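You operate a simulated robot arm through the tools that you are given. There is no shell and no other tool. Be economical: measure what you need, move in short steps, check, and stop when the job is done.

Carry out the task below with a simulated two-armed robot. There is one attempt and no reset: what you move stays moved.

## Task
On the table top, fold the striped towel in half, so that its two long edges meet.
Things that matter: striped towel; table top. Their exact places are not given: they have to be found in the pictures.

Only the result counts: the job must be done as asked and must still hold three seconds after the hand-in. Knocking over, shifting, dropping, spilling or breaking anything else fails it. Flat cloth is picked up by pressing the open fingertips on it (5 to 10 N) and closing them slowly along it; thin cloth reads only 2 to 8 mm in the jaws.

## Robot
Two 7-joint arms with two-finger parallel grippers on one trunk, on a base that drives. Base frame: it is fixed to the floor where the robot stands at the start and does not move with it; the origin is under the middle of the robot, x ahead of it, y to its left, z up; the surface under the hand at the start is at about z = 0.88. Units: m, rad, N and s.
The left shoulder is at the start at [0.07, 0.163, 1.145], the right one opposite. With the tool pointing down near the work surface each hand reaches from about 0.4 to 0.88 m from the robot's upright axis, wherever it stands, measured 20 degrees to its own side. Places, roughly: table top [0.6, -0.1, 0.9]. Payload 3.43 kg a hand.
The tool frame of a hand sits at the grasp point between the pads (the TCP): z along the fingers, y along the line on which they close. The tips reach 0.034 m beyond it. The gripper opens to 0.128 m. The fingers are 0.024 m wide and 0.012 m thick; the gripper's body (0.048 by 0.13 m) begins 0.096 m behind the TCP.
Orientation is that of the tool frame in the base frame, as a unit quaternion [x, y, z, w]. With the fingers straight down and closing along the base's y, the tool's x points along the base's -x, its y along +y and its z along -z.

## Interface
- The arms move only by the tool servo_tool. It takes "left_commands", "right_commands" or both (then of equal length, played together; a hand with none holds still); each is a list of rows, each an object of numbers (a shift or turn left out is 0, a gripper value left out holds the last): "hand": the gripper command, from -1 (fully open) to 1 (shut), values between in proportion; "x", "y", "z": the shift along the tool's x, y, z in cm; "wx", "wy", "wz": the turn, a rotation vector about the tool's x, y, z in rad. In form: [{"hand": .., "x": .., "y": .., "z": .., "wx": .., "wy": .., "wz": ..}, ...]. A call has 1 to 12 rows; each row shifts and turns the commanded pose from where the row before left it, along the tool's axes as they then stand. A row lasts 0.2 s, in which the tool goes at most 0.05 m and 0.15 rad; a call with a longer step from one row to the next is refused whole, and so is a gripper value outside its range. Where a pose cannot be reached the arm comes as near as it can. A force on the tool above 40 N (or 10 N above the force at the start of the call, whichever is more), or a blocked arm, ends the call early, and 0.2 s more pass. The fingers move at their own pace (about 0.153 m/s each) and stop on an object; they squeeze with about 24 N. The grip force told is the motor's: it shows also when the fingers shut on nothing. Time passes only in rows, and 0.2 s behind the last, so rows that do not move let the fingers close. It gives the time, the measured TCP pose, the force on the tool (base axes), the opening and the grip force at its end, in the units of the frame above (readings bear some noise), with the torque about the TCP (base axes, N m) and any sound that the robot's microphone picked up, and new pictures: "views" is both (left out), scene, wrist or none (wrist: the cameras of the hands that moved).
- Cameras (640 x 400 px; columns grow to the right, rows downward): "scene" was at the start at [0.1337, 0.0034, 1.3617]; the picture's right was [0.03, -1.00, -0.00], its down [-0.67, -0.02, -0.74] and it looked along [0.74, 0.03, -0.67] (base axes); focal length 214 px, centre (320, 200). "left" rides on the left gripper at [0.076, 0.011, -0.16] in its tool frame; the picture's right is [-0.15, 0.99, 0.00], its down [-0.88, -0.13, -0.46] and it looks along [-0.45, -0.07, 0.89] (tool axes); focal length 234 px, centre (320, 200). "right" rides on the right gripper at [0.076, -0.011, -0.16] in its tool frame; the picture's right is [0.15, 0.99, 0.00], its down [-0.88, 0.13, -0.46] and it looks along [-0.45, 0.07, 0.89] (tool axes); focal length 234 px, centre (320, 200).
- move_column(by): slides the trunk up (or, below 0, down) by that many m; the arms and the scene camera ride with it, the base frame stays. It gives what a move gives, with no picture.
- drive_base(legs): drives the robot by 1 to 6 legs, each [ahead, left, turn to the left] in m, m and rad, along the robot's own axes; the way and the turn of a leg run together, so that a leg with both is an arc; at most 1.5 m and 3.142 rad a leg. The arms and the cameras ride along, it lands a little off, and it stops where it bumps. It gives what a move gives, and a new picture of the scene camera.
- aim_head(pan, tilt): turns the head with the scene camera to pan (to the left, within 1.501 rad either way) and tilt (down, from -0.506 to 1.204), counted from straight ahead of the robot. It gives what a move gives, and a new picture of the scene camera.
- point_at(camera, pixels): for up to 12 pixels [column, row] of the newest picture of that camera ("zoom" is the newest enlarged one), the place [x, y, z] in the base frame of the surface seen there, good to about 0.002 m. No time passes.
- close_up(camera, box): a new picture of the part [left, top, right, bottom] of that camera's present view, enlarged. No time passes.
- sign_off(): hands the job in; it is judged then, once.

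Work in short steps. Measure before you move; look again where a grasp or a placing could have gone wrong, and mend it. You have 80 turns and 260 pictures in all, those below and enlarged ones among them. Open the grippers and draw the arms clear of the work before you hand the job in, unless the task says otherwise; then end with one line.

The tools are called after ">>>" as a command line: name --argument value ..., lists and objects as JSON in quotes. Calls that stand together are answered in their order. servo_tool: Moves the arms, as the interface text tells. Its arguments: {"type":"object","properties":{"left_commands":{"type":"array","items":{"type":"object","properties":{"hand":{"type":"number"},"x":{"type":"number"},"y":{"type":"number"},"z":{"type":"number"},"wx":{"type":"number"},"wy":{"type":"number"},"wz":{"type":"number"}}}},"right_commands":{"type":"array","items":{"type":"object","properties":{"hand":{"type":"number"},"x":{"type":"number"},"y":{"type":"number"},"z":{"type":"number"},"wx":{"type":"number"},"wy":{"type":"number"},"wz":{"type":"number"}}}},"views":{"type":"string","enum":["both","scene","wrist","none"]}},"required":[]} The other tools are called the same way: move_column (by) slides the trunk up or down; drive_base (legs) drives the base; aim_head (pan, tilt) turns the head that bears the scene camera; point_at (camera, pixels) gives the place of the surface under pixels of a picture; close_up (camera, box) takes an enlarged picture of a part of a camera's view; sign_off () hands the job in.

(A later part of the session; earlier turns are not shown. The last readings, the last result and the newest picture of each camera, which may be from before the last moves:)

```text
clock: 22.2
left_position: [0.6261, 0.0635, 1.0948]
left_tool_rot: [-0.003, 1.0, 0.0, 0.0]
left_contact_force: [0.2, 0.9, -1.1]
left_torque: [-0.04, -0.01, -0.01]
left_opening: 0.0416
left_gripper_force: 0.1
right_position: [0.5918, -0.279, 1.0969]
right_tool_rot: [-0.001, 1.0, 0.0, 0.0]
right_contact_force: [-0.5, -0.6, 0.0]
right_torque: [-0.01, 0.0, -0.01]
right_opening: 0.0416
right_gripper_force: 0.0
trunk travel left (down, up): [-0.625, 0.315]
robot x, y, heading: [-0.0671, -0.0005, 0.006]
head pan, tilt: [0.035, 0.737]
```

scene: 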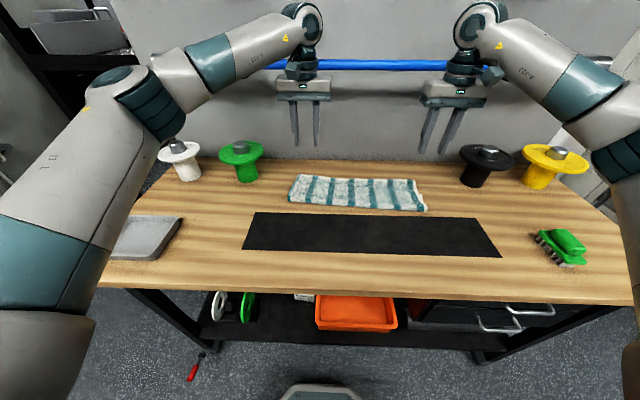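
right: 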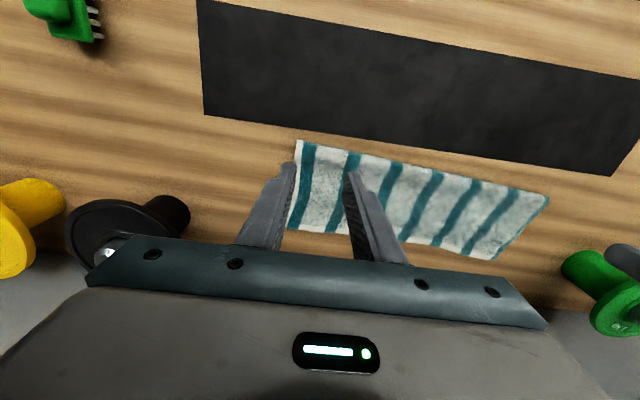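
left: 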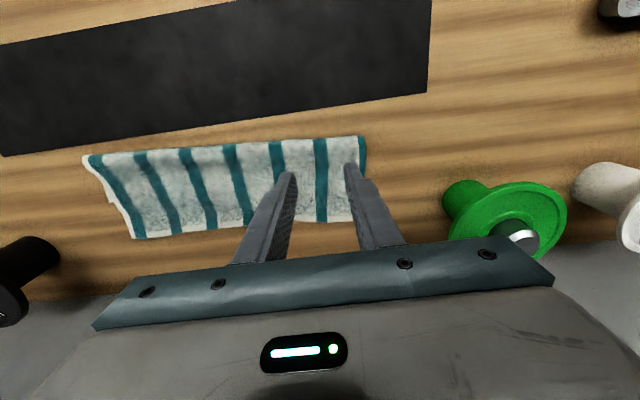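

The towel is unobstructed now; I zoom and measure its outline.

>>> close_up --camera "scene" --box '[275, 150, 445, 256]'

```text
3.76 times, centred on (360, 203) of scene
```

zoom: 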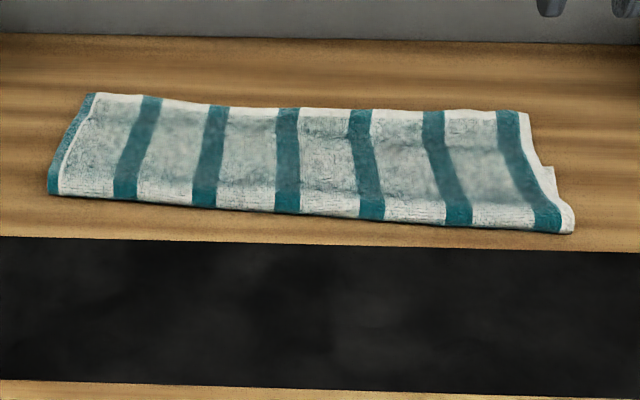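

>>> point_at --camera "zoom" --pixels '[[92, 95], [148, 99], [218, 107], [290, 110], [362, 112], [432, 113], [508, 113], [526, 114], [553, 170], [560, 190], [52, 188], [570, 228]]'

```text
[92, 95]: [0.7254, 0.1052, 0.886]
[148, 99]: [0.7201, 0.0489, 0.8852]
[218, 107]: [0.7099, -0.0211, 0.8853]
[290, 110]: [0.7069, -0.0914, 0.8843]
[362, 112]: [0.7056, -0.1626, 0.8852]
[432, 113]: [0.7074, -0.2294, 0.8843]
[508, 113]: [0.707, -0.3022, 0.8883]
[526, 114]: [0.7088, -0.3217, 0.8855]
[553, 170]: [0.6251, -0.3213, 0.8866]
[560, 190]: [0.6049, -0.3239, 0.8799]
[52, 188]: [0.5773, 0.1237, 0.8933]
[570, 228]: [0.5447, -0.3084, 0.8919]
```

Hem line measured: left x≈0.722 at y=0.07, right ≈0.707 at y=−0.275. I move the hands over it, tips 2.5 cm above.

>>> servo_tool --left_commands '[{"hand": 0.375, "x": -1.97, "y": 0.13, "z": 3.1}, {"x": -1.97, "y": 0.13, "z": 3.1}, {"x": -1.97, "y": 0.13, "z": 3.1}, {"x": -1.97, "y": 0.13, "z": 3.1}, {"x": -1.97, "y": 0.13, "z": 3.1}, {}]' --right_commands '[{"hand": 0.375, "x": -2.36, "y": 0.08, "z": 3.14}, {"x": -2.36, "y": 0.08, "z": 3.14}, {"x": -2.36, "y": 0.08, "z": 3.14}, {"x": -2.36, "y": 0.08, "z": 3.14}, {"x": -2.36, "y": 0.08, "z": 3.14}, {}]' --views "wrist"

```text
clock: 23.6
left_position: [0.7243, 0.068, 0.9398]
left_tool_rot: [-0.001, 1.0, 0.0, 0.0]
left_contact_force: [-0.2, 0.2, 0.8]
left_torque: [0.04, -0.05, 0.03]
left_opening: 0.0401
left_gripper_force: 0.2
right_position: [0.709, -0.2749, 0.94]
right_tool_rot: [-0.001, 1.0, 0.0, 0.001]
right_contact_force: [-0.5, -0.2, -0.1]
right_torque: [0.03, -0.04, -0.02]
right_opening: 0.0398
right_gripper_force: 0.0
trunk travel left (down, up): [-0.625, 0.315]
robot x, y, heading: [-0.0709, -0.0015, 0.0]
head pan, tilt: [0.035, 0.737]
```

right: 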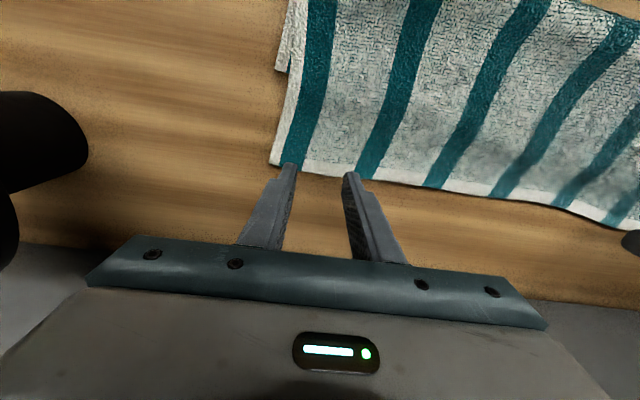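
left: 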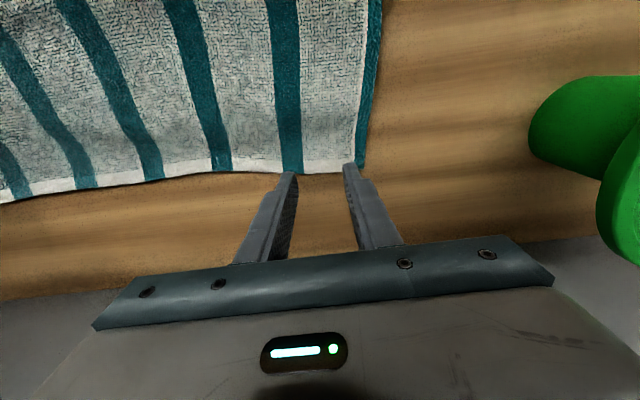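

I check the hem's exact place between the fingers.

>>> point_at --camera "left" --pixels '[[250, 169], [310, 170], [335, 169], [358, 166]]'

>>> point_at --camera "right" --pixels '[[272, 160], [310, 170], [335, 174], [380, 178]]'

```text
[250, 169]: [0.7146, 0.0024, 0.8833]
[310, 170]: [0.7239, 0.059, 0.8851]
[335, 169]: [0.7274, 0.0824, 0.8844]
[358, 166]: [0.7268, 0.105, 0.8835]
```

```text
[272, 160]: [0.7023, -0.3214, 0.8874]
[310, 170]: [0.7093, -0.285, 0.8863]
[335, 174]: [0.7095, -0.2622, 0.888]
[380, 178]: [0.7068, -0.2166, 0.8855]
```

The fingers straddle the hem with about 12 mm of cloth. I shift the left 0.8 cm inward, press down and close slowly.

>>> servo_tool --left_commands '[{"y": -0.8, "z": 1.2}, {"z": 1.15}, {"z": 0.1}, {"hand": 0.48}, {"hand": 0.56}, {"hand": 0.64}, {"hand": 0.72}, {"hand": 0.8}, {"hand": 0.9}, {"hand": 1.0}, {}, {}]' --right_commands '[{"z": 1.2}, {"z": 1.15}, {"z": 0.1}, {"hand": 0.48}, {"hand": 0.56}, {"hand": 0.64}, {"hand": 0.72}, {"hand": 0.8}, {"hand": 0.9}, {"hand": 1.0}, {}, {}]' --views "wrist"

```text
clock: 26.2
left_position: [0.7235, 0.0602, 0.9163]
left_tool_rot: [-0.001, 1.0, -0.001, 0.001]
left_contact_force: [-0.1, -10.7, 12.2]
left_torque: [-0.39, 0.08, 0.06]
left_opening: 0.0041
left_gripper_force: 24.2
right_position: [0.7098, -0.2734, 0.9169]
right_tool_rot: [-0.002, 1.0, 0.001, 0.002]
right_contact_force: [0.6, 11.2, 12.6]
right_torque: [0.37, 0.05, -0.11]
right_opening: 0.0055
right_gripper_force: 24.0
trunk travel left (down, up): [-0.625, 0.315]
robot x, y, heading: [-0.0716, 0.0001, 0.007]
head pan, tilt: [0.035, 0.737]
```

right: 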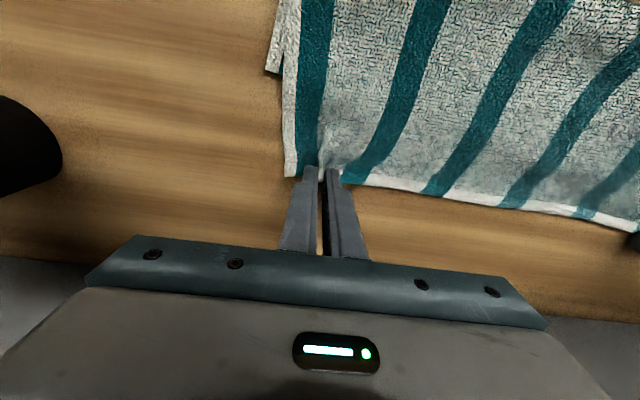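
left: 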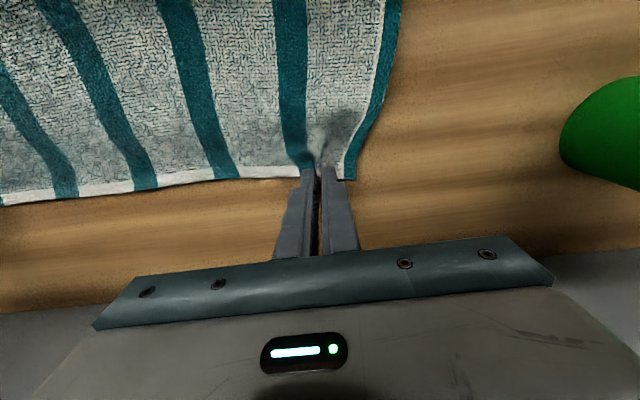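

Good grips on both. I lift the hem back along the arc toward the fold so the bottom layer can lie out flat, easing the sideways tension.

>>> servo_tool --left_commands '[{"x": 0.8, "y": -0.08, "z": -2.2}, {"x": 1.4, "y": -0.08, "z": -2.2}, {"x": 2.0, "y": -0.08, "z": -1.8}, {"x": 2.2, "y": -0.08, "z": -1.5}, {"x": 2.2, "y": -0.08, "z": -1.2}, {"x": 2.2, "y": -0.08, "z": -0.8}, {"x": 2.0, "z": -0.5}, {"x": 1.7, "z": -0.3}, {}]' --right_commands '[{"x": 1.2, "y": 0.08, "z": -2.2}, {"x": 1.9, "y": 0.08, "z": -2.2}, {"x": 2.4, "y": 0.08, "z": -1.8}, {"x": 2.6, "y": 0.08, "z": -1.5}, {"x": 2.6, "y": 0.08, "z": -1.2}, {"x": 2.6, "y": 0.08, "z": -0.8}, {"x": 2.4, "z": -0.5}, {"x": 2.3, "z": -0.3}, {}]' --views "both"

```text
clock: 28.2
left_position: [0.58, 0.0568, 1.0191]
left_tool_rot: [-0.001, 1.0, 0.0, -0.001]
left_contact_force: [0.2, -4.7, 0.0]
left_torque: [-0.17, 0.05, 0.01]
left_opening: 0.0043
left_gripper_force: 23.5
right_position: [0.531, -0.2691, 1.0212]
right_tool_rot: [-0.001, 1.0, 0.0, 0.0]
right_contact_force: [1.5, 5.4, 0.1]
right_torque: [0.18, -0.02, -0.09]
right_opening: 0.0049
right_gripper_force: 23.9
trunk travel left (down, up): [-0.625, 0.315]
robot x, y, heading: [-0.0674, -0.0016, 0.002]
head pan, tilt: [0.035, 0.737]
```

scene: 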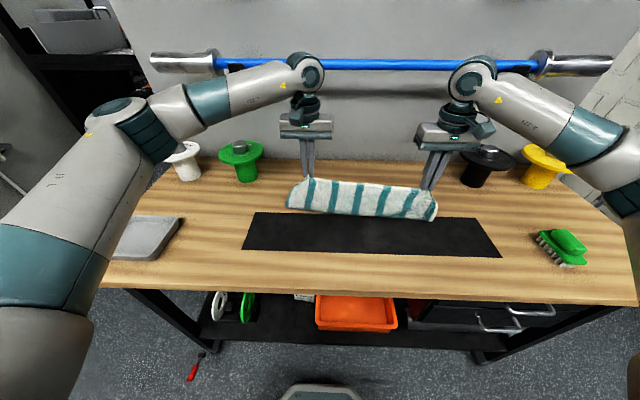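
right: 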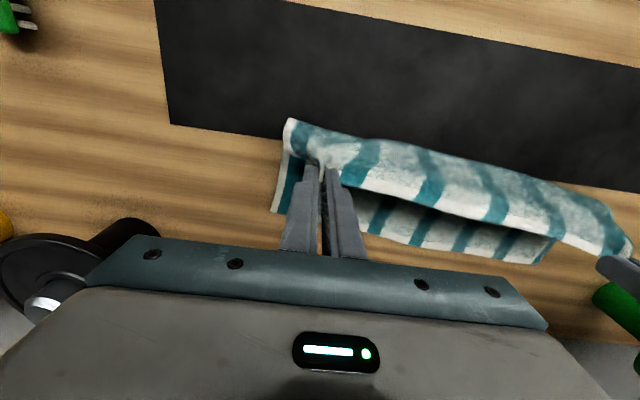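
left: 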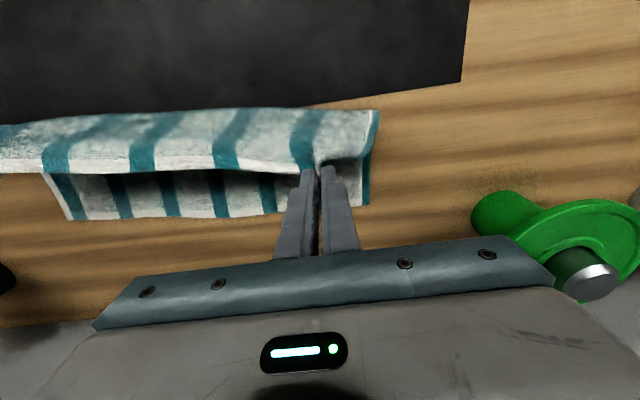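

Excellent: bottom layer is now visible beneath the canopy, with its far edge at left-view row ~215 and right-view (275,212)–(535,262). I measure it.

>>> point_at --camera "left" --pixels '[[72, 217], [130, 216], [200, 215], [262, 213], [366, 200]]'

>>> point_at --camera "right" --pixels '[[276, 210], [375, 234], [430, 246], [480, 255], [533, 261]]'

>>> point_at --camera "scene" --pixels '[[288, 205], [340, 213], [390, 217], [433, 220]]'

```text
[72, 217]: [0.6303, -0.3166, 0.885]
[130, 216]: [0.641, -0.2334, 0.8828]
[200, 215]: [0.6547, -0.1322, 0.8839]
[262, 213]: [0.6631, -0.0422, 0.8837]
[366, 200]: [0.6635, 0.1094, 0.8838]
```

```text
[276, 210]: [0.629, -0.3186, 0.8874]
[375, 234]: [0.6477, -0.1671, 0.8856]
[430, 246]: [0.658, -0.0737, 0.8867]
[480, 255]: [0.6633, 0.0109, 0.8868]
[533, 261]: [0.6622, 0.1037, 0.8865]
```

```text
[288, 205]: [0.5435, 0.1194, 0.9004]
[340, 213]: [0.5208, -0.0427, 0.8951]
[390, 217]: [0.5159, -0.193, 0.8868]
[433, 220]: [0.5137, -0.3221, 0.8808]
```

Bottom far edge: left x≈0.665, right ≈0.637 at the hands; fold line at 0.54/0.515, which is right for half. I lay the hem down to left x≈0.655, right ≈0.627, just above contact.

>>> servo_tool --left_commands '[{"x": -1.8, "y": 0.1, "z": 0.4}, {"x": -1.8, "y": 0.1, "z": 1.0}, {"x": -1.5, "y": 0.1, "z": 1.6}, {"x": -1.2, "y": 0.1, "z": 2.0}, {"x": -0.8, "y": 0.1, "z": 2.2}, {"x": -0.4, "z": 1.8}, {}]' --right_commands '[{"x": -2.3, "y": -0.1, "z": 0.4}, {"x": -2.2, "y": -0.1, "z": 1.0}, {"x": -1.9, "y": -0.1, "z": 1.6}, {"x": -1.5, "z": 2.0}, {"x": -1.1, "z": 2.2}, {"x": -0.6, "z": 2.0}, {}]' --views "both"

```text
clock: 29.9
left_position: [0.6552, 0.0612, 0.9305]
left_tool_rot: [-0.001, 1.0, 0.001, 0.0]
left_contact_force: [-0.8, -9.6, 0.8]
left_torque: [-0.33, 0.0, 0.04]
left_opening: 0.0042
left_gripper_force: 24.5
right_position: [0.6254, -0.2719, 0.9252]
right_tool_rot: [-0.001, 1.0, 0.0, 0.0]
right_contact_force: [0.9, 9.8, 1.2]
right_torque: [0.32, -0.03, -0.11]
right_opening: 0.0047
right_gripper_force: 24.0
trunk travel left (down, up): [-0.625, 0.315]
robot x, y, heading: [-0.0666, 0.0015, 0.003]
head pan, tilt: [0.035, 0.737]
```

scene: 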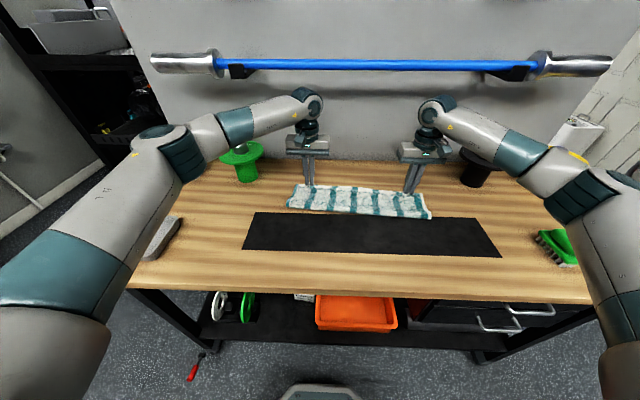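
right: 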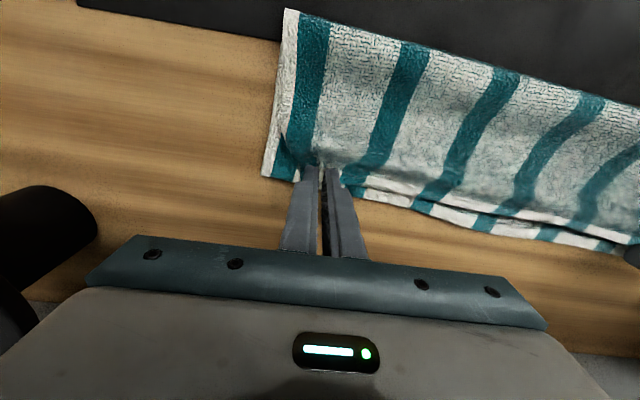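
left: 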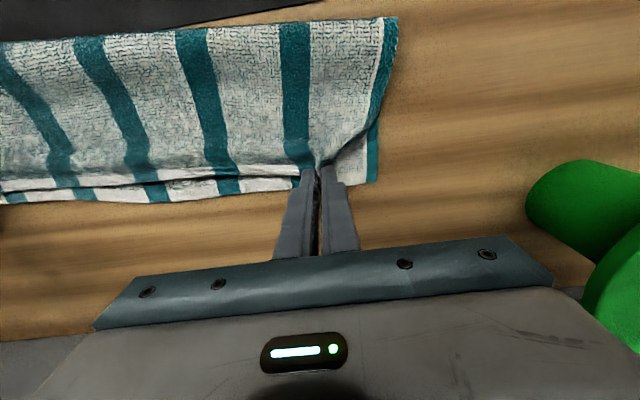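

Top hem lies just inside the bottom edge along its length. I nudge 0.4 cm forward, lower to contact, and release slowly.

>>> servo_tool --left_commands '[{"x": -0.4, "z": 0.7}, {}, {"hand": 0.9}, {"hand": 0.8}, {"hand": 0.7}, {"hand": 0.6}, {"hand": 0.5}, {"hand": 0.35}, {"z": -1.0}, {"z": -3.0}, {"z": -5.0}, {}]' --right_commands '[{"x": -0.4, "z": 0.3}, {}, {"hand": 0.9}, {"hand": 0.8}, {"hand": 0.7}, {"hand": 0.6}, {"hand": 0.5}, {"hand": 0.35}, {"z": -1.0}, {"z": -3.0}, {"z": -5.0}, {}]' --views "both"

```text
clock: 32.5
left_position: [0.66, 0.0601, 1.0141]
left_tool_rot: [-0.002, 1.0, -0.001, -0.001]
left_contact_force: [-0.1, -0.7, 0.2]
left_torque: [-0.02, 0.01, 0.05]
left_opening: 0.0412
left_gripper_force: 0.0
right_position: [0.6296, -0.2734, 1.0147]
right_tool_rot: [0.0, 1.0, -0.001, -0.001]
right_contact_force: [-0.1, -1.8, -0.4]
right_torque: [0.02, 0.03, -0.02]
right_opening: 0.0415
right_gripper_force: 0.1
trunk travel left (down, up): [-0.625, 0.315]
robot x, y, heading: [-0.0754, 0.0002, 0.002]
head pan, tilt: [0.035, 0.737]
```

scene: 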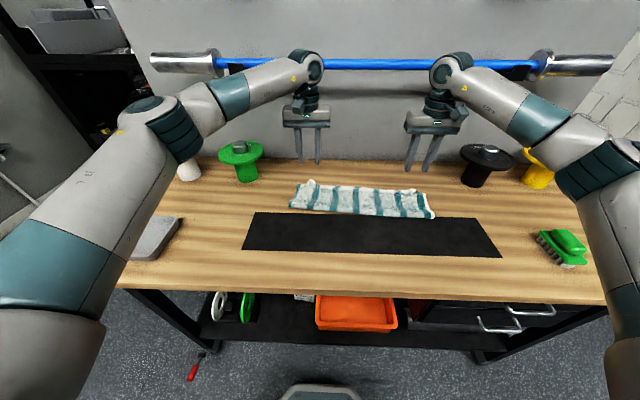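
right: 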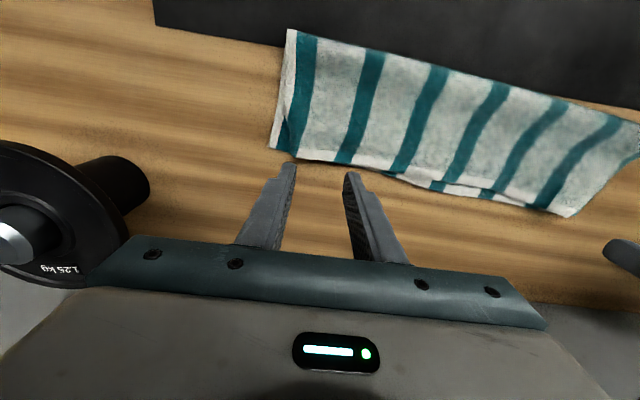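
left: 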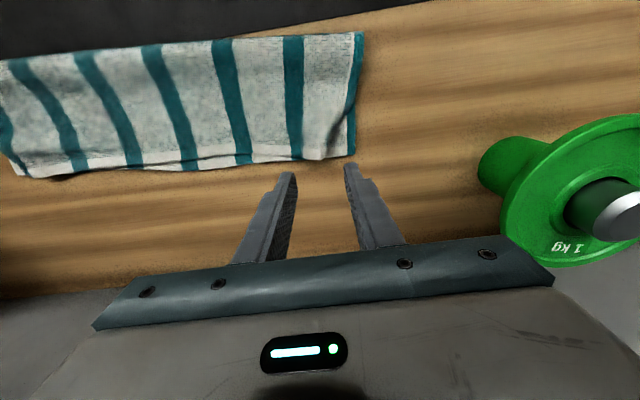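

The edges now look nearly coincident. I withdraw the hands up and back, then inspect.

>>> servo_tool --left_commands '[{"x": 1.0, "z": -3.0}, {"x": 2.0, "z": -3.0}, {"x": 2.0, "z": -2.0}, {}]' --right_commands '[{"x": 1.0, "z": -3.0}, {"x": 2.0, "z": -3.0}, {"x": 2.0, "z": -2.0}, {}]' --views "none"

>>> close_up --camera "left" --box '[0, 40, 480, 300]'

>>> close_up --camera "right" --box '[200, 40, 640, 300]'

>>> close_up --camera "scene" --box '[275, 150, 445, 256]'

```text
clock: 33.5
left_position: [0.6106, 0.0588, 1.0952]
left_tool_rot: [-0.002, 1.0, -0.001, -0.001]
left_contact_force: [0.5, -0.8, 0.7]
left_torque: [0.04, 0.03, -0.01]
left_opening: 0.0416
left_gripper_force: 0.0
right_position: [0.5792, -0.275, 1.0907]
right_tool_rot: [-0.001, 1.0, -0.001, -0.001]
right_contact_force: [0.9, 0.3, 0.4]
right_torque: [-0.03, 0.0, 0.01]
right_opening: 0.0417
right_gripper_force: 0.2
trunk travel left (down, up): [-0.625, 0.315]
robot x, y, heading: [-0.0729, -0.0013, 0.003]
head pan, tilt: [0.035, 0.737]
```

```text
1.33 times, centred on (240, 170) of left
```

zoom: 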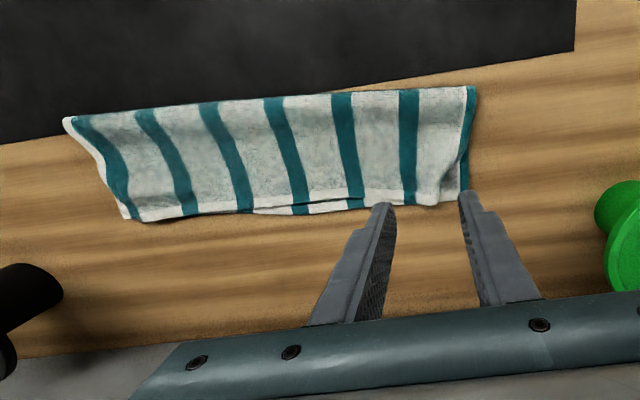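

```text
1.45 times, centred on (420, 170) of right
```

zoom: 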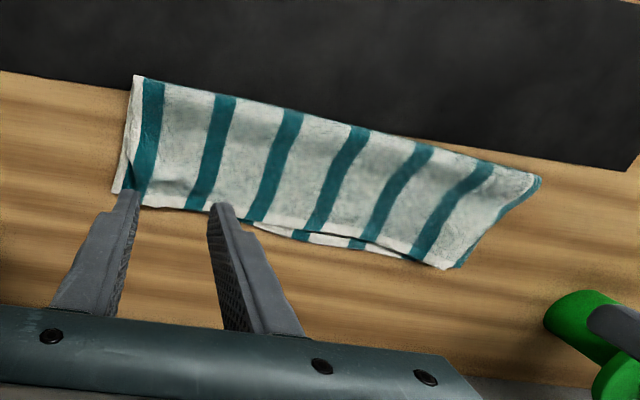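

```text
3.76 times, centred on (360, 203) of scene
```

zoom: 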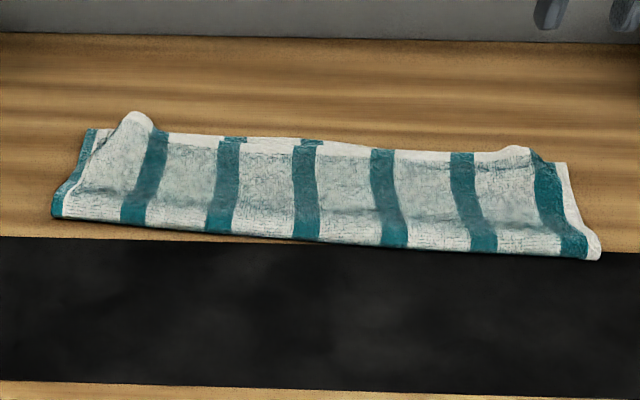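

Edges match well except a small tent at each old pinch point (scene-zoom (135,118) and (515,150)), which pulls the top corners ~2 cm in. I measure those.

>>> point_at --camera "zoom" --pixels '[[135, 115], [105, 150], [92, 133], [120, 160], [160, 140], [515, 150], [545, 165], [562, 168], [500, 165], [240, 140], [310, 145], [400, 150]]'

>>> close_up --camera "left" --box '[260, 80, 420, 220]'

>>> close_up --camera "right" --box '[260, 70, 420, 210]'

```text
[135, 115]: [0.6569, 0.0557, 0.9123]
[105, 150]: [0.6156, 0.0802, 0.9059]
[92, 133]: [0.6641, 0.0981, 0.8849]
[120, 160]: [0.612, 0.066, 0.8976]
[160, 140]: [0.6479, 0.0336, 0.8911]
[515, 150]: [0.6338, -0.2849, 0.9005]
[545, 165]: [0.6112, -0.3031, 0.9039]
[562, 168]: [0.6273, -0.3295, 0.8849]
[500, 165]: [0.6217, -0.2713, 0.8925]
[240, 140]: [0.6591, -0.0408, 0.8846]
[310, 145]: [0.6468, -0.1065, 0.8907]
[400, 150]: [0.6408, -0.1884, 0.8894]
```

```text
2.86 times, centred on (340, 150) of left
```

zoom: 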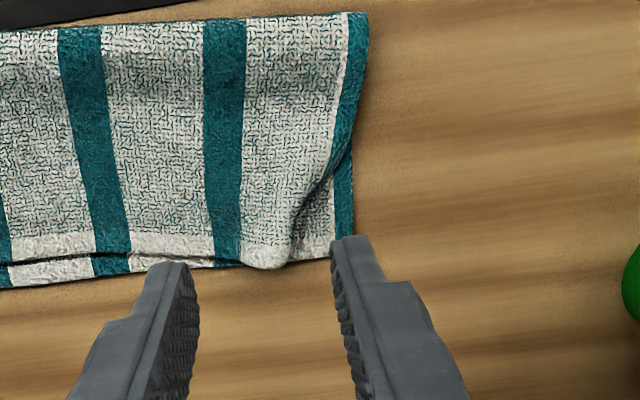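

```text
2.86 times, centred on (340, 140) of right
```

zoom: 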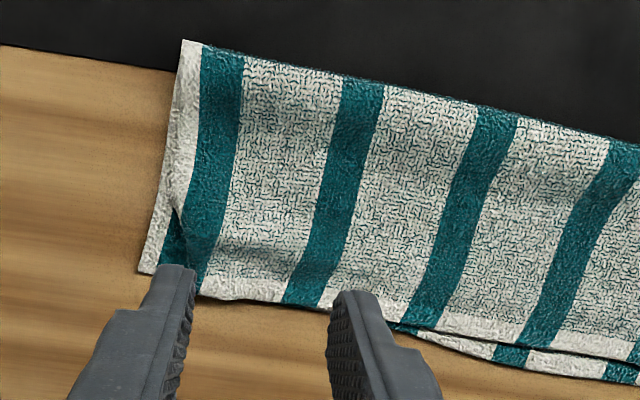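

The top corners beyond the pinch are tucked under. Left tent crest is at (0.657, 0.056, 0.912): I'll pinch that tent from above without touching the bottom layer, lift, and let the corner swing out.

>>> servo_tool --left_commands '[{"hand": 0.3, "x": -1.0, "z": 3.8}, {"x": -1.0, "z": 3.8}, {"x": -1.0, "z": 3.6}, {"x": -0.9, "z": 3.0}, {"z": 2.4}, {}, {"hand": 0.5}, {"hand": 0.7}, {"hand": 0.85}, {"hand": 1.0}, {}]' --views "wrist"

```text
clock: 35.9
left_position: [0.6469, 0.0607, 0.9287]
left_tool_rot: [-0.002, 1.0, 0.001, 0.0]
left_contact_force: [0.0, -0.9, 0.3]
left_torque: [0.04, -0.01, -0.02]
left_opening: 0.0054
left_gripper_force: 23.8
right_position: [0.5788, -0.2739, 1.0941]
right_tool_rot: [-0.001, 1.0, 0.0, 0.0]
right_contact_force: [-0.8, -0.9, 0.3]
right_torque: [0.04, 0.04, 0.01]
right_opening: 0.0416
right_gripper_force: 0.0
trunk travel left (down, up): [-0.625, 0.315]
robot x, y, heading: [-0.0705, -0.0002, 0.006]
head pan, tilt: [0.035, 0.737]
```

left: 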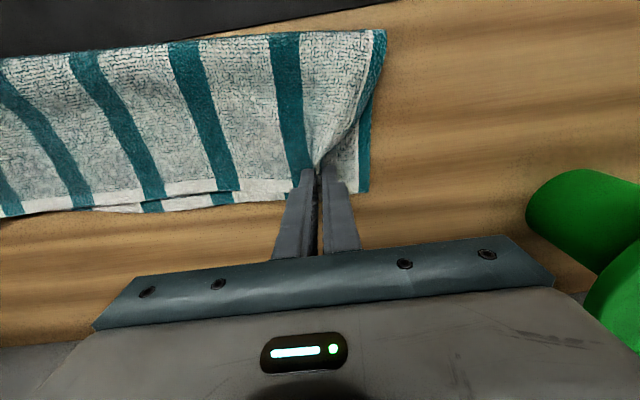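

The tent is held (5 mm). I lift 7 cm, slightly back and outward, and look at the corner.

>>> servo_tool --left_commands '[{"x": 0.5, "z": -2.0}, {"x": 1.0, "y": 0.3, "z": -2.0}, {"x": 1.2, "y": 0.3, "z": -2.0}, {"x": 1.0, "y": 0.3, "z": -1.5}, {}, {}]' --views "both"

>>> close_up --camera "scene" --box '[275, 130, 375, 220]'

```text
clock: 37.2
left_position: [0.6102, 0.0701, 1.0019]
left_tool_rot: [-0.002, 1.0, 0.0, 0.0]
left_contact_force: [-0.4, -0.2, -0.5]
left_torque: [0.02, -0.04, 0.03]
left_opening: 0.0052
left_gripper_force: 23.9
right_position: [0.5797, -0.273, 1.0934]
right_tool_rot: [-0.001, 1.0, 0.0, 0.0]
right_contact_force: [-0.4, -0.6, -0.5]
right_torque: [-0.02, 0.0, 0.0]
right_opening: 0.0418
right_gripper_force: 0.1
trunk travel left (down, up): [-0.625, 0.315]
robot x, y, heading: [-0.0692, 0.0014, -0.0]
head pan, tilt: [0.035, 0.737]
```

scene: 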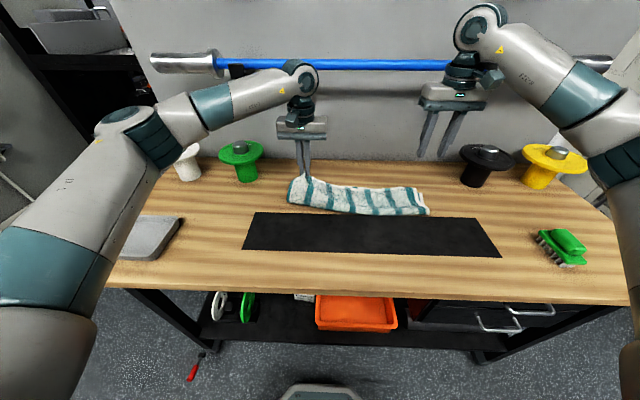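
left: 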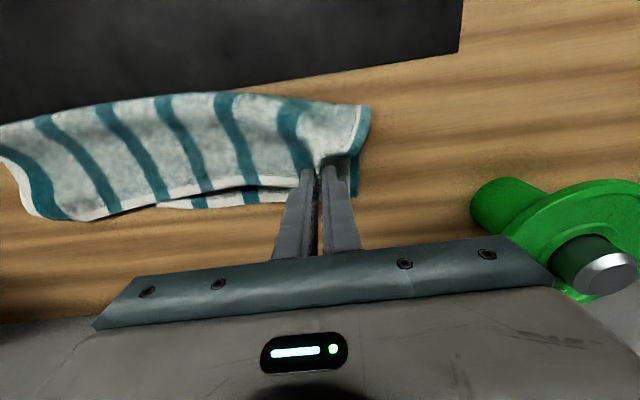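

```text
4.44 times, centred on (325, 175) of scene
```

zoom: 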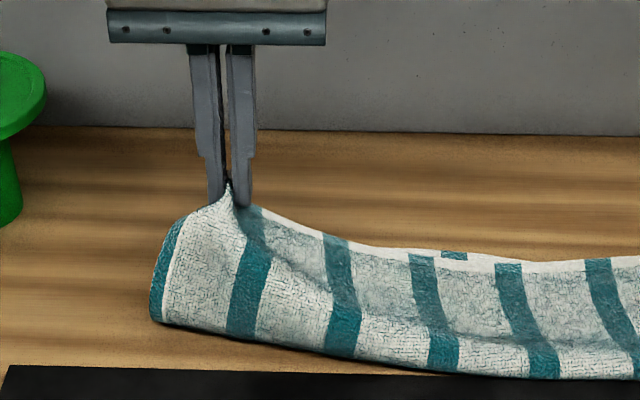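

The corner hangs below the fingers. I move outward 3 cm, lower so the corner touches at its place, then move inward while lowering so it lies outward.

>>> servo_tool --left_commands '[{"x": -0.5, "y": 1.0, "z": 0.3}, {"x": -1.0, "y": 1.0, "z": 0.5}, {"x": -1.0, "y": 1.0, "z": 1.5}, {"x": -1.0, "z": 1.5}, {"x": -0.6, "z": 1.2}, {"y": -0.9, "z": 0.7}, {"y": -0.9, "z": 0.7}, {"y": -0.9, "z": 0.5}, {}]' --views "both"

>>> close_up --camera "left" --box '[200, 20, 440, 220]'

>>> close_up --camera "scene" --box '[275, 140, 375, 230]'

```text
clock: 39.2
left_position: [0.6531, 0.0716, 0.9331]
left_tool_rot: [-0.002, 1.0, 0.0, 0.0]
left_contact_force: [0.0, 0.1, 1.1]
left_torque: [0.02, -0.03, 0.0]
left_opening: 0.0056
left_gripper_force: 24.5
right_position: [0.5794, -0.2737, 1.0932]
right_tool_rot: [-0.001, 1.0, 0.001, 0.0]
right_contact_force: [-0.1, -0.4, 0.3]
right_torque: [-0.01, 0.01, -0.02]
right_opening: 0.0418
right_gripper_force: 0.0
trunk travel left (down, up): [-0.625, 0.315]
robot x, y, heading: [-0.0732, 0.0016, 0.003]
head pan, tilt: [0.035, 0.737]
```

scene: 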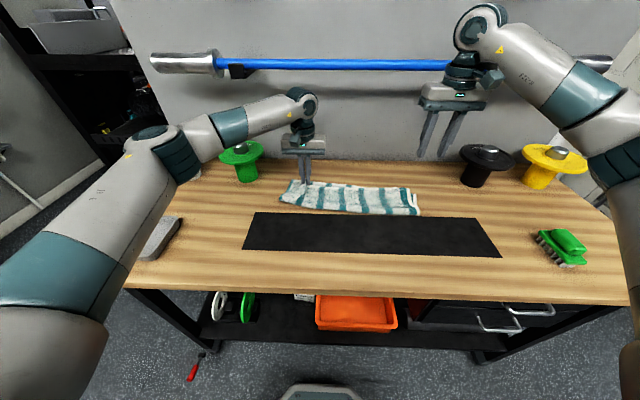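
left: 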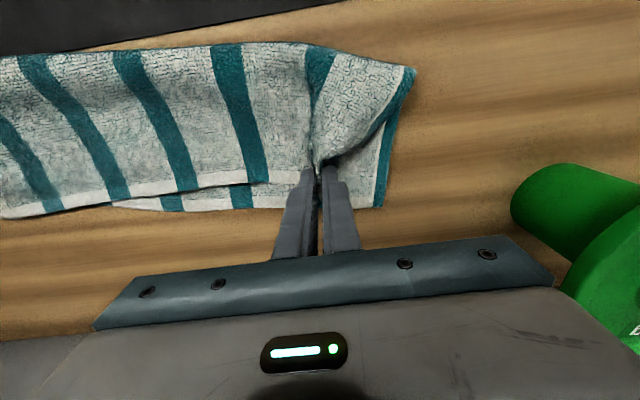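

```text
2.00 times, centred on (320, 120) of left
```

zoom: 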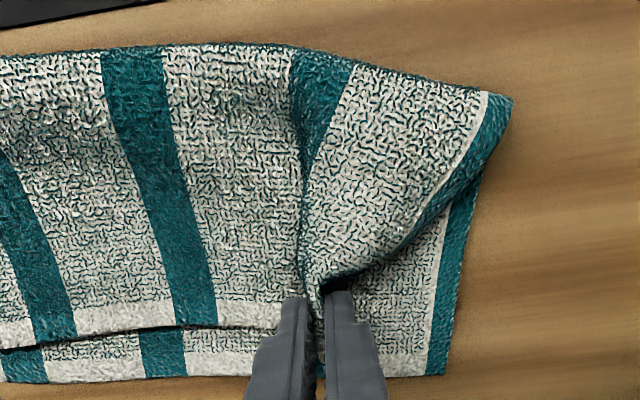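

```text
4.44 times, centred on (325, 185) of scene
```

zoom: 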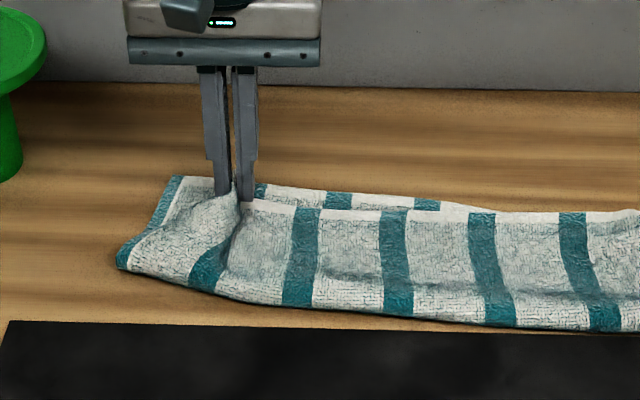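

The left part got dragged outward slightly and the corner is still wrapped under. I measure the bottom layer before correcting.

>>> point_at --camera "left" --pixels '[[380, 203], [240, 205], [180, 207], [130, 203], [408, 70], [250, 46], [180, 187], [270, 180]]'

>>> point_at --camera "scene" --pixels '[[417, 213], [412, 190], [405, 190], [380, 190], [345, 190], [282, 202], [350, 212]]'

```text
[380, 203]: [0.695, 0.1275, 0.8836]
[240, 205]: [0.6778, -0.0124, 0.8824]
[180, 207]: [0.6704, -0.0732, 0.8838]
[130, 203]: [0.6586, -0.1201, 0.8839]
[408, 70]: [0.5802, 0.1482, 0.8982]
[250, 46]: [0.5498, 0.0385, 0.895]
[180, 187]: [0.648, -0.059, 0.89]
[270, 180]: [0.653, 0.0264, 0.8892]
```

```text
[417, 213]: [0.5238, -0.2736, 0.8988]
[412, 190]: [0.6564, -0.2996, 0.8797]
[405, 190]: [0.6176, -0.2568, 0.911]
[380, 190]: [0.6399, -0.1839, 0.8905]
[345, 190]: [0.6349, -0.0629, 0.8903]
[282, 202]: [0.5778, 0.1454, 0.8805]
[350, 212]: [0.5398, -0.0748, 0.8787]
```

The towel shifted as a whole (bottom left corner now (0.697, 0.128), fold at 0.58), still consistent. I raise the pinch to ~5 cm, carry it above its natural landing place and drop it open so the corner springs flat.

>>> servo_tool --left_commands '[{"x": 0.5, "z": -1.5}, {"x": 0.2, "y": 0.3, "z": -1.5}, {"x": -0.5, "y": 0.4, "z": -1.0}, {"x": -1.1, "y": 0.5, "z": 0.3}, {"x": -1.1, "z": 0.3}, {}, {"hand": -0.1}, {}, {"z": -3.0}, {"z": -4.0}, {"x": 2.0, "z": -3.0}, {}]' --views "both"

>>> close_up --camera "scene" --box '[275, 150, 445, 256]'

```text
clock: 41.9
left_position: [0.6527, 0.084, 1.0694]
left_tool_rot: [-0.001, 1.0, 0.0, -0.001]
left_contact_force: [-0.3, 0.2, 0.6]
left_torque: [-0.05, 0.04, 0.02]
left_opening: 0.0707
left_gripper_force: 0.1
right_position: [0.5809, -0.2737, 1.0926]
right_tool_rot: [-0.001, 1.0, 0.0, -0.001]
right_contact_force: [0.8, 0.2, -0.2]
right_torque: [0.05, 0.03, -0.01]
right_opening: 0.0417
right_gripper_force: 0.0
trunk travel left (down, up): [-0.625, 0.315]
robot x, y, heading: [-0.0714, 0.0015, 0.004]
head pan, tilt: [0.035, 0.737]
```

scene: 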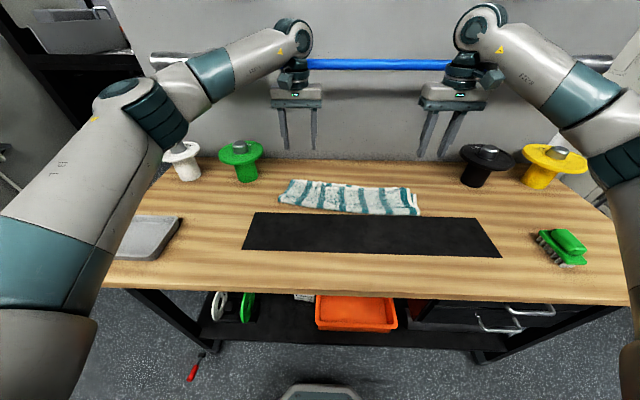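
left: 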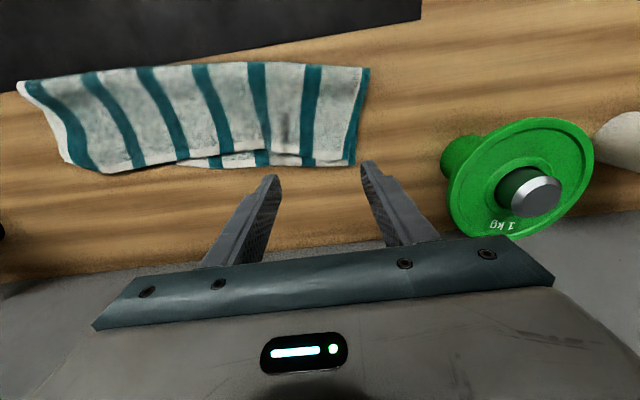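

```text
3.76 times, centred on (360, 203) of scene
```

zoom: 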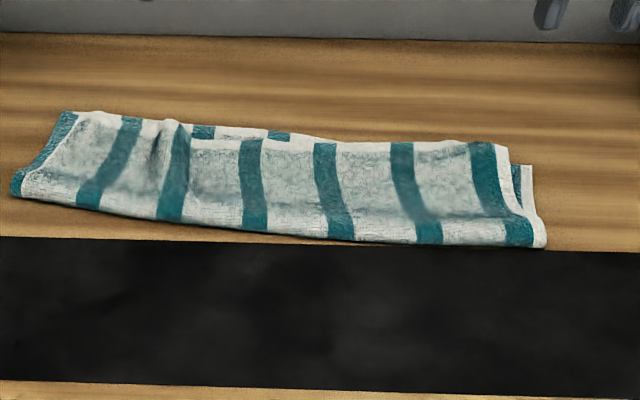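

The drop works: the left corner is flat and in place. Now I inspect both ends closely.

>>> close_up --camera "right" --box '[240, 60, 560, 260]'

>>> close_up --camera "left" --box '[10, 40, 410, 200]'

>>> point_at --camera "left" --pixels '[[355, 163], [340, 164], [300, 163], [260, 163], [240, 152], [240, 166], [200, 158], [200, 166], [140, 165], [100, 171], [70, 164], [366, 70]]'

```text
2.00 times, centred on (400, 160) of right
```

zoom: 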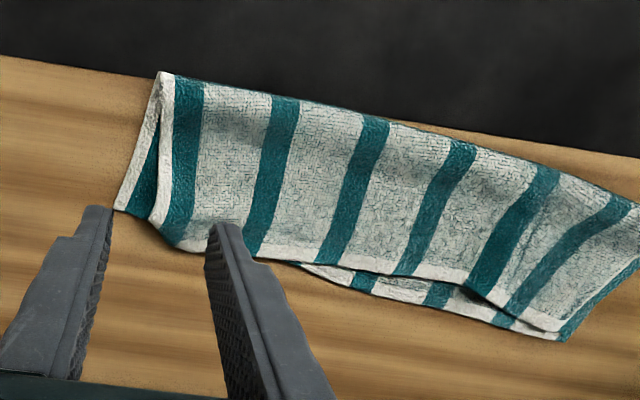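

```text
1.60 times, centred on (210, 120) of left
```

zoom: 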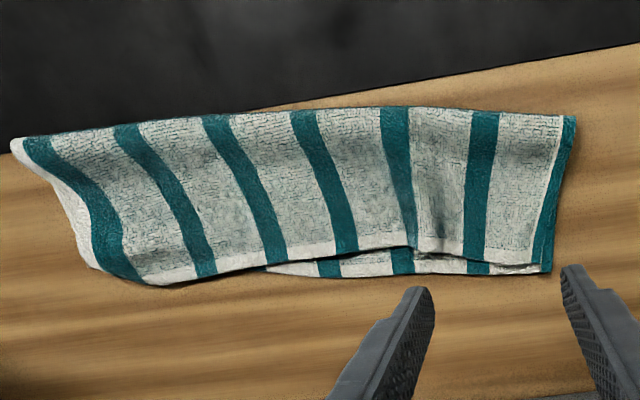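

```text
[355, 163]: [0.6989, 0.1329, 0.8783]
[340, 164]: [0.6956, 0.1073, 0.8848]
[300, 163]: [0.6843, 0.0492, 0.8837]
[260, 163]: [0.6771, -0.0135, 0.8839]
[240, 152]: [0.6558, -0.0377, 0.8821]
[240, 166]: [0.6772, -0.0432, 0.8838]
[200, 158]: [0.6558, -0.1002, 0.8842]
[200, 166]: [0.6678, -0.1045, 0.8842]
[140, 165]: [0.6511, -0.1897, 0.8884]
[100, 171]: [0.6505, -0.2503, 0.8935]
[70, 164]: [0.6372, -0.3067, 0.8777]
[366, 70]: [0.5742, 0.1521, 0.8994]
```

Left end and middle are good. At the right end the top corner is curled in ~3 cm and its hem overhangs slightly, so it can be pinched alone. I measure it.

>>> point_at --camera "right" --pixels '[[330, 181], [324, 175], [345, 180], [360, 184], [375, 188], [318, 167], [299, 163], [335, 165], [340, 140], [322, 100], [400, 195]]'

>>> close_up --camera "right" --box '[280, 80, 400, 200]'

```text
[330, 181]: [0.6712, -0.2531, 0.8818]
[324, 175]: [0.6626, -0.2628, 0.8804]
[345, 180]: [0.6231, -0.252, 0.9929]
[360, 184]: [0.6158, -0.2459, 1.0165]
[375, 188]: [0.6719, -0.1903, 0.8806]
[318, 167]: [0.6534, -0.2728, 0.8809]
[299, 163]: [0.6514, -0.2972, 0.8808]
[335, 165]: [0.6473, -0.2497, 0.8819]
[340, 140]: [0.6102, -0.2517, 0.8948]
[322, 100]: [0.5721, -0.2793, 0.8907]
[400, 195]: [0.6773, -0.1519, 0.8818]
```

```text
3.33 times, centred on (340, 140) of right
```

zoom: 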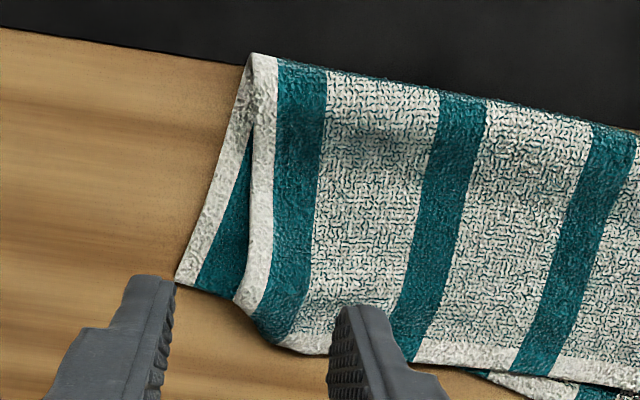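

>>> point_at --camera "zoom" --pixels '[[300, 345], [320, 340], [275, 325], [245, 295], [285, 290], [320, 310], [300, 200], [188, 278], [430, 355], [530, 365], [265, 70], [350, 290]]'

```text
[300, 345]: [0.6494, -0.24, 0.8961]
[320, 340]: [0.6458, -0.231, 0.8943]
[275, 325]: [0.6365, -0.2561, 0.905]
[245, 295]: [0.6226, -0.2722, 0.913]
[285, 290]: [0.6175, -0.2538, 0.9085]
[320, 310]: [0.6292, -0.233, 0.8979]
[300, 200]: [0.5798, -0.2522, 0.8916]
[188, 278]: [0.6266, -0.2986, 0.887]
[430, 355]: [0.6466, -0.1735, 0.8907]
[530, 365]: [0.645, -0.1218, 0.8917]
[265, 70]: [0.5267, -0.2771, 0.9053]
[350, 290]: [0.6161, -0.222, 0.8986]
```

The right tent is at about (0.630, −0.258, 0.908) over the bottom corner (0.628, −0.299). I pinch it from above as on the left.

>>> servo_tool --right_commands '[{"hand": 0.25, "x": -1.3, "y": 0.4, "z": 3.8}, {"x": -1.3, "y": 0.4, "z": 3.8}, {"x": -1.3, "y": 0.4, "z": 3.6}, {"x": -1.0, "y": 0.2, "z": 3.0}, {"z": 2.3}, {}, {"hand": 0.45}, {"hand": 0.65}, {"hand": 0.85}, {"hand": 1.0}, {}]' --views "wrist"

```text
clock: 44.2
left_position: [0.6525, 0.0841, 1.0694]
left_tool_rot: [-0.002, 1.0, 0.0, 0.0]
left_contact_force: [-0.4, -0.4, 0.3]
left_torque: [0.03, 0.01, 0.01]
left_opening: 0.0707
left_gripper_force: 0.1
right_position: [0.6298, -0.2587, 0.9277]
right_tool_rot: [-0.002, 1.0, 0.0, 0.001]
right_contact_force: [-1.1, -0.6, 0.3]
right_torque: [0.01, 0.01, -0.04]
right_opening: 0.0047
right_gripper_force: 23.7
trunk travel left (down, up): [-0.625, 0.315]
robot x, y, heading: [-0.0714, 0.0017, 0.001]
head pan, tilt: [0.035, 0.737]
```

right: 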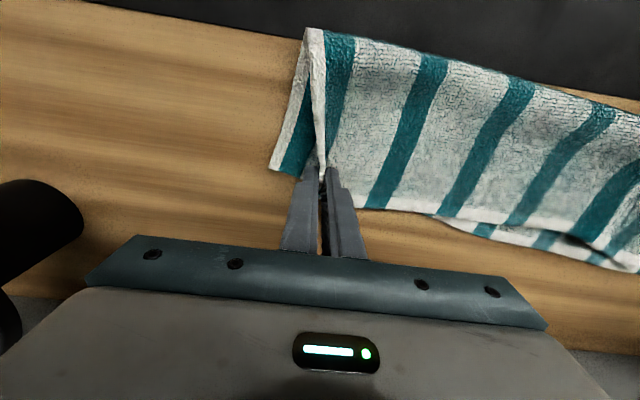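

Held close to the side hem. I lift 5 cm, move 1.5 cm outward, and look before dropping.

>>> servo_tool --right_commands '[{"x": 0.3, "z": -1.5}, {"x": 0.4, "y": -0.4, "z": -1.5}, {"x": 0.3, "y": -0.5, "z": -1.2}, {"y": -0.6, "z": -0.8}, {}, {}]' --views "both"

>>> close_up --camera "scene" --box '[340, 140, 460, 230]'

```text
clock: 45.6
left_position: [0.6532, 0.084, 1.069]
left_tool_rot: [-0.002, 1.0, 0.0, 0.0]
left_contact_force: [-0.3, -0.2, 0.1]
left_torque: [0.03, 0.03, 0.02]
left_opening: 0.0703
left_gripper_force: 0.0
right_position: [0.6186, -0.273, 0.9794]
right_tool_rot: [-0.001, 1.0, 0.0, -0.001]
right_contact_force: [-0.8, 0.3, -0.4]
right_torque: [0.01, 0.01, 0.02]
right_opening: 0.0046
right_gripper_force: 24.8
trunk travel left (down, up): [-0.625, 0.315]
robot x, y, heading: [-0.0712, -0.0008, 0.001]
head pan, tilt: [0.035, 0.737]
```

scene: 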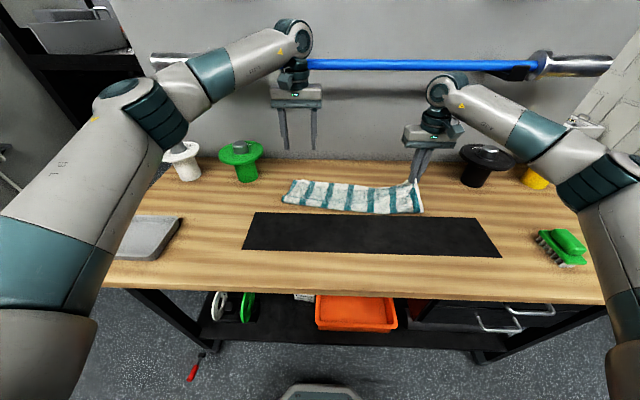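
right: 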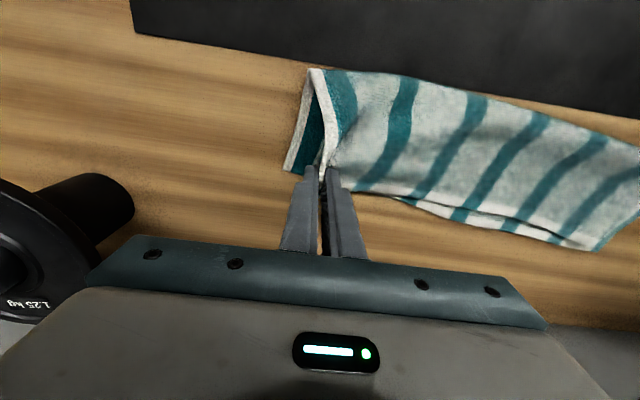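

```text
4.44 times, centred on (400, 185) of scene
```

zoom: 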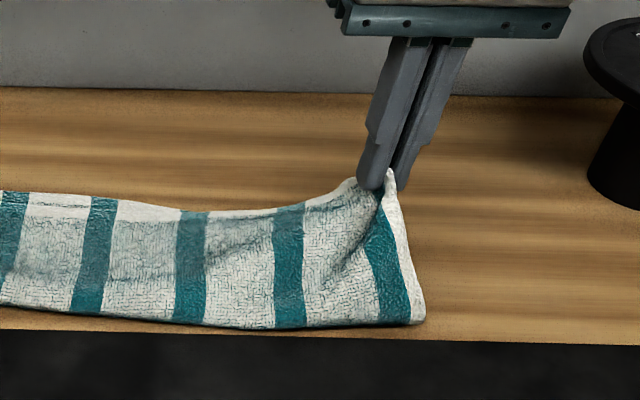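

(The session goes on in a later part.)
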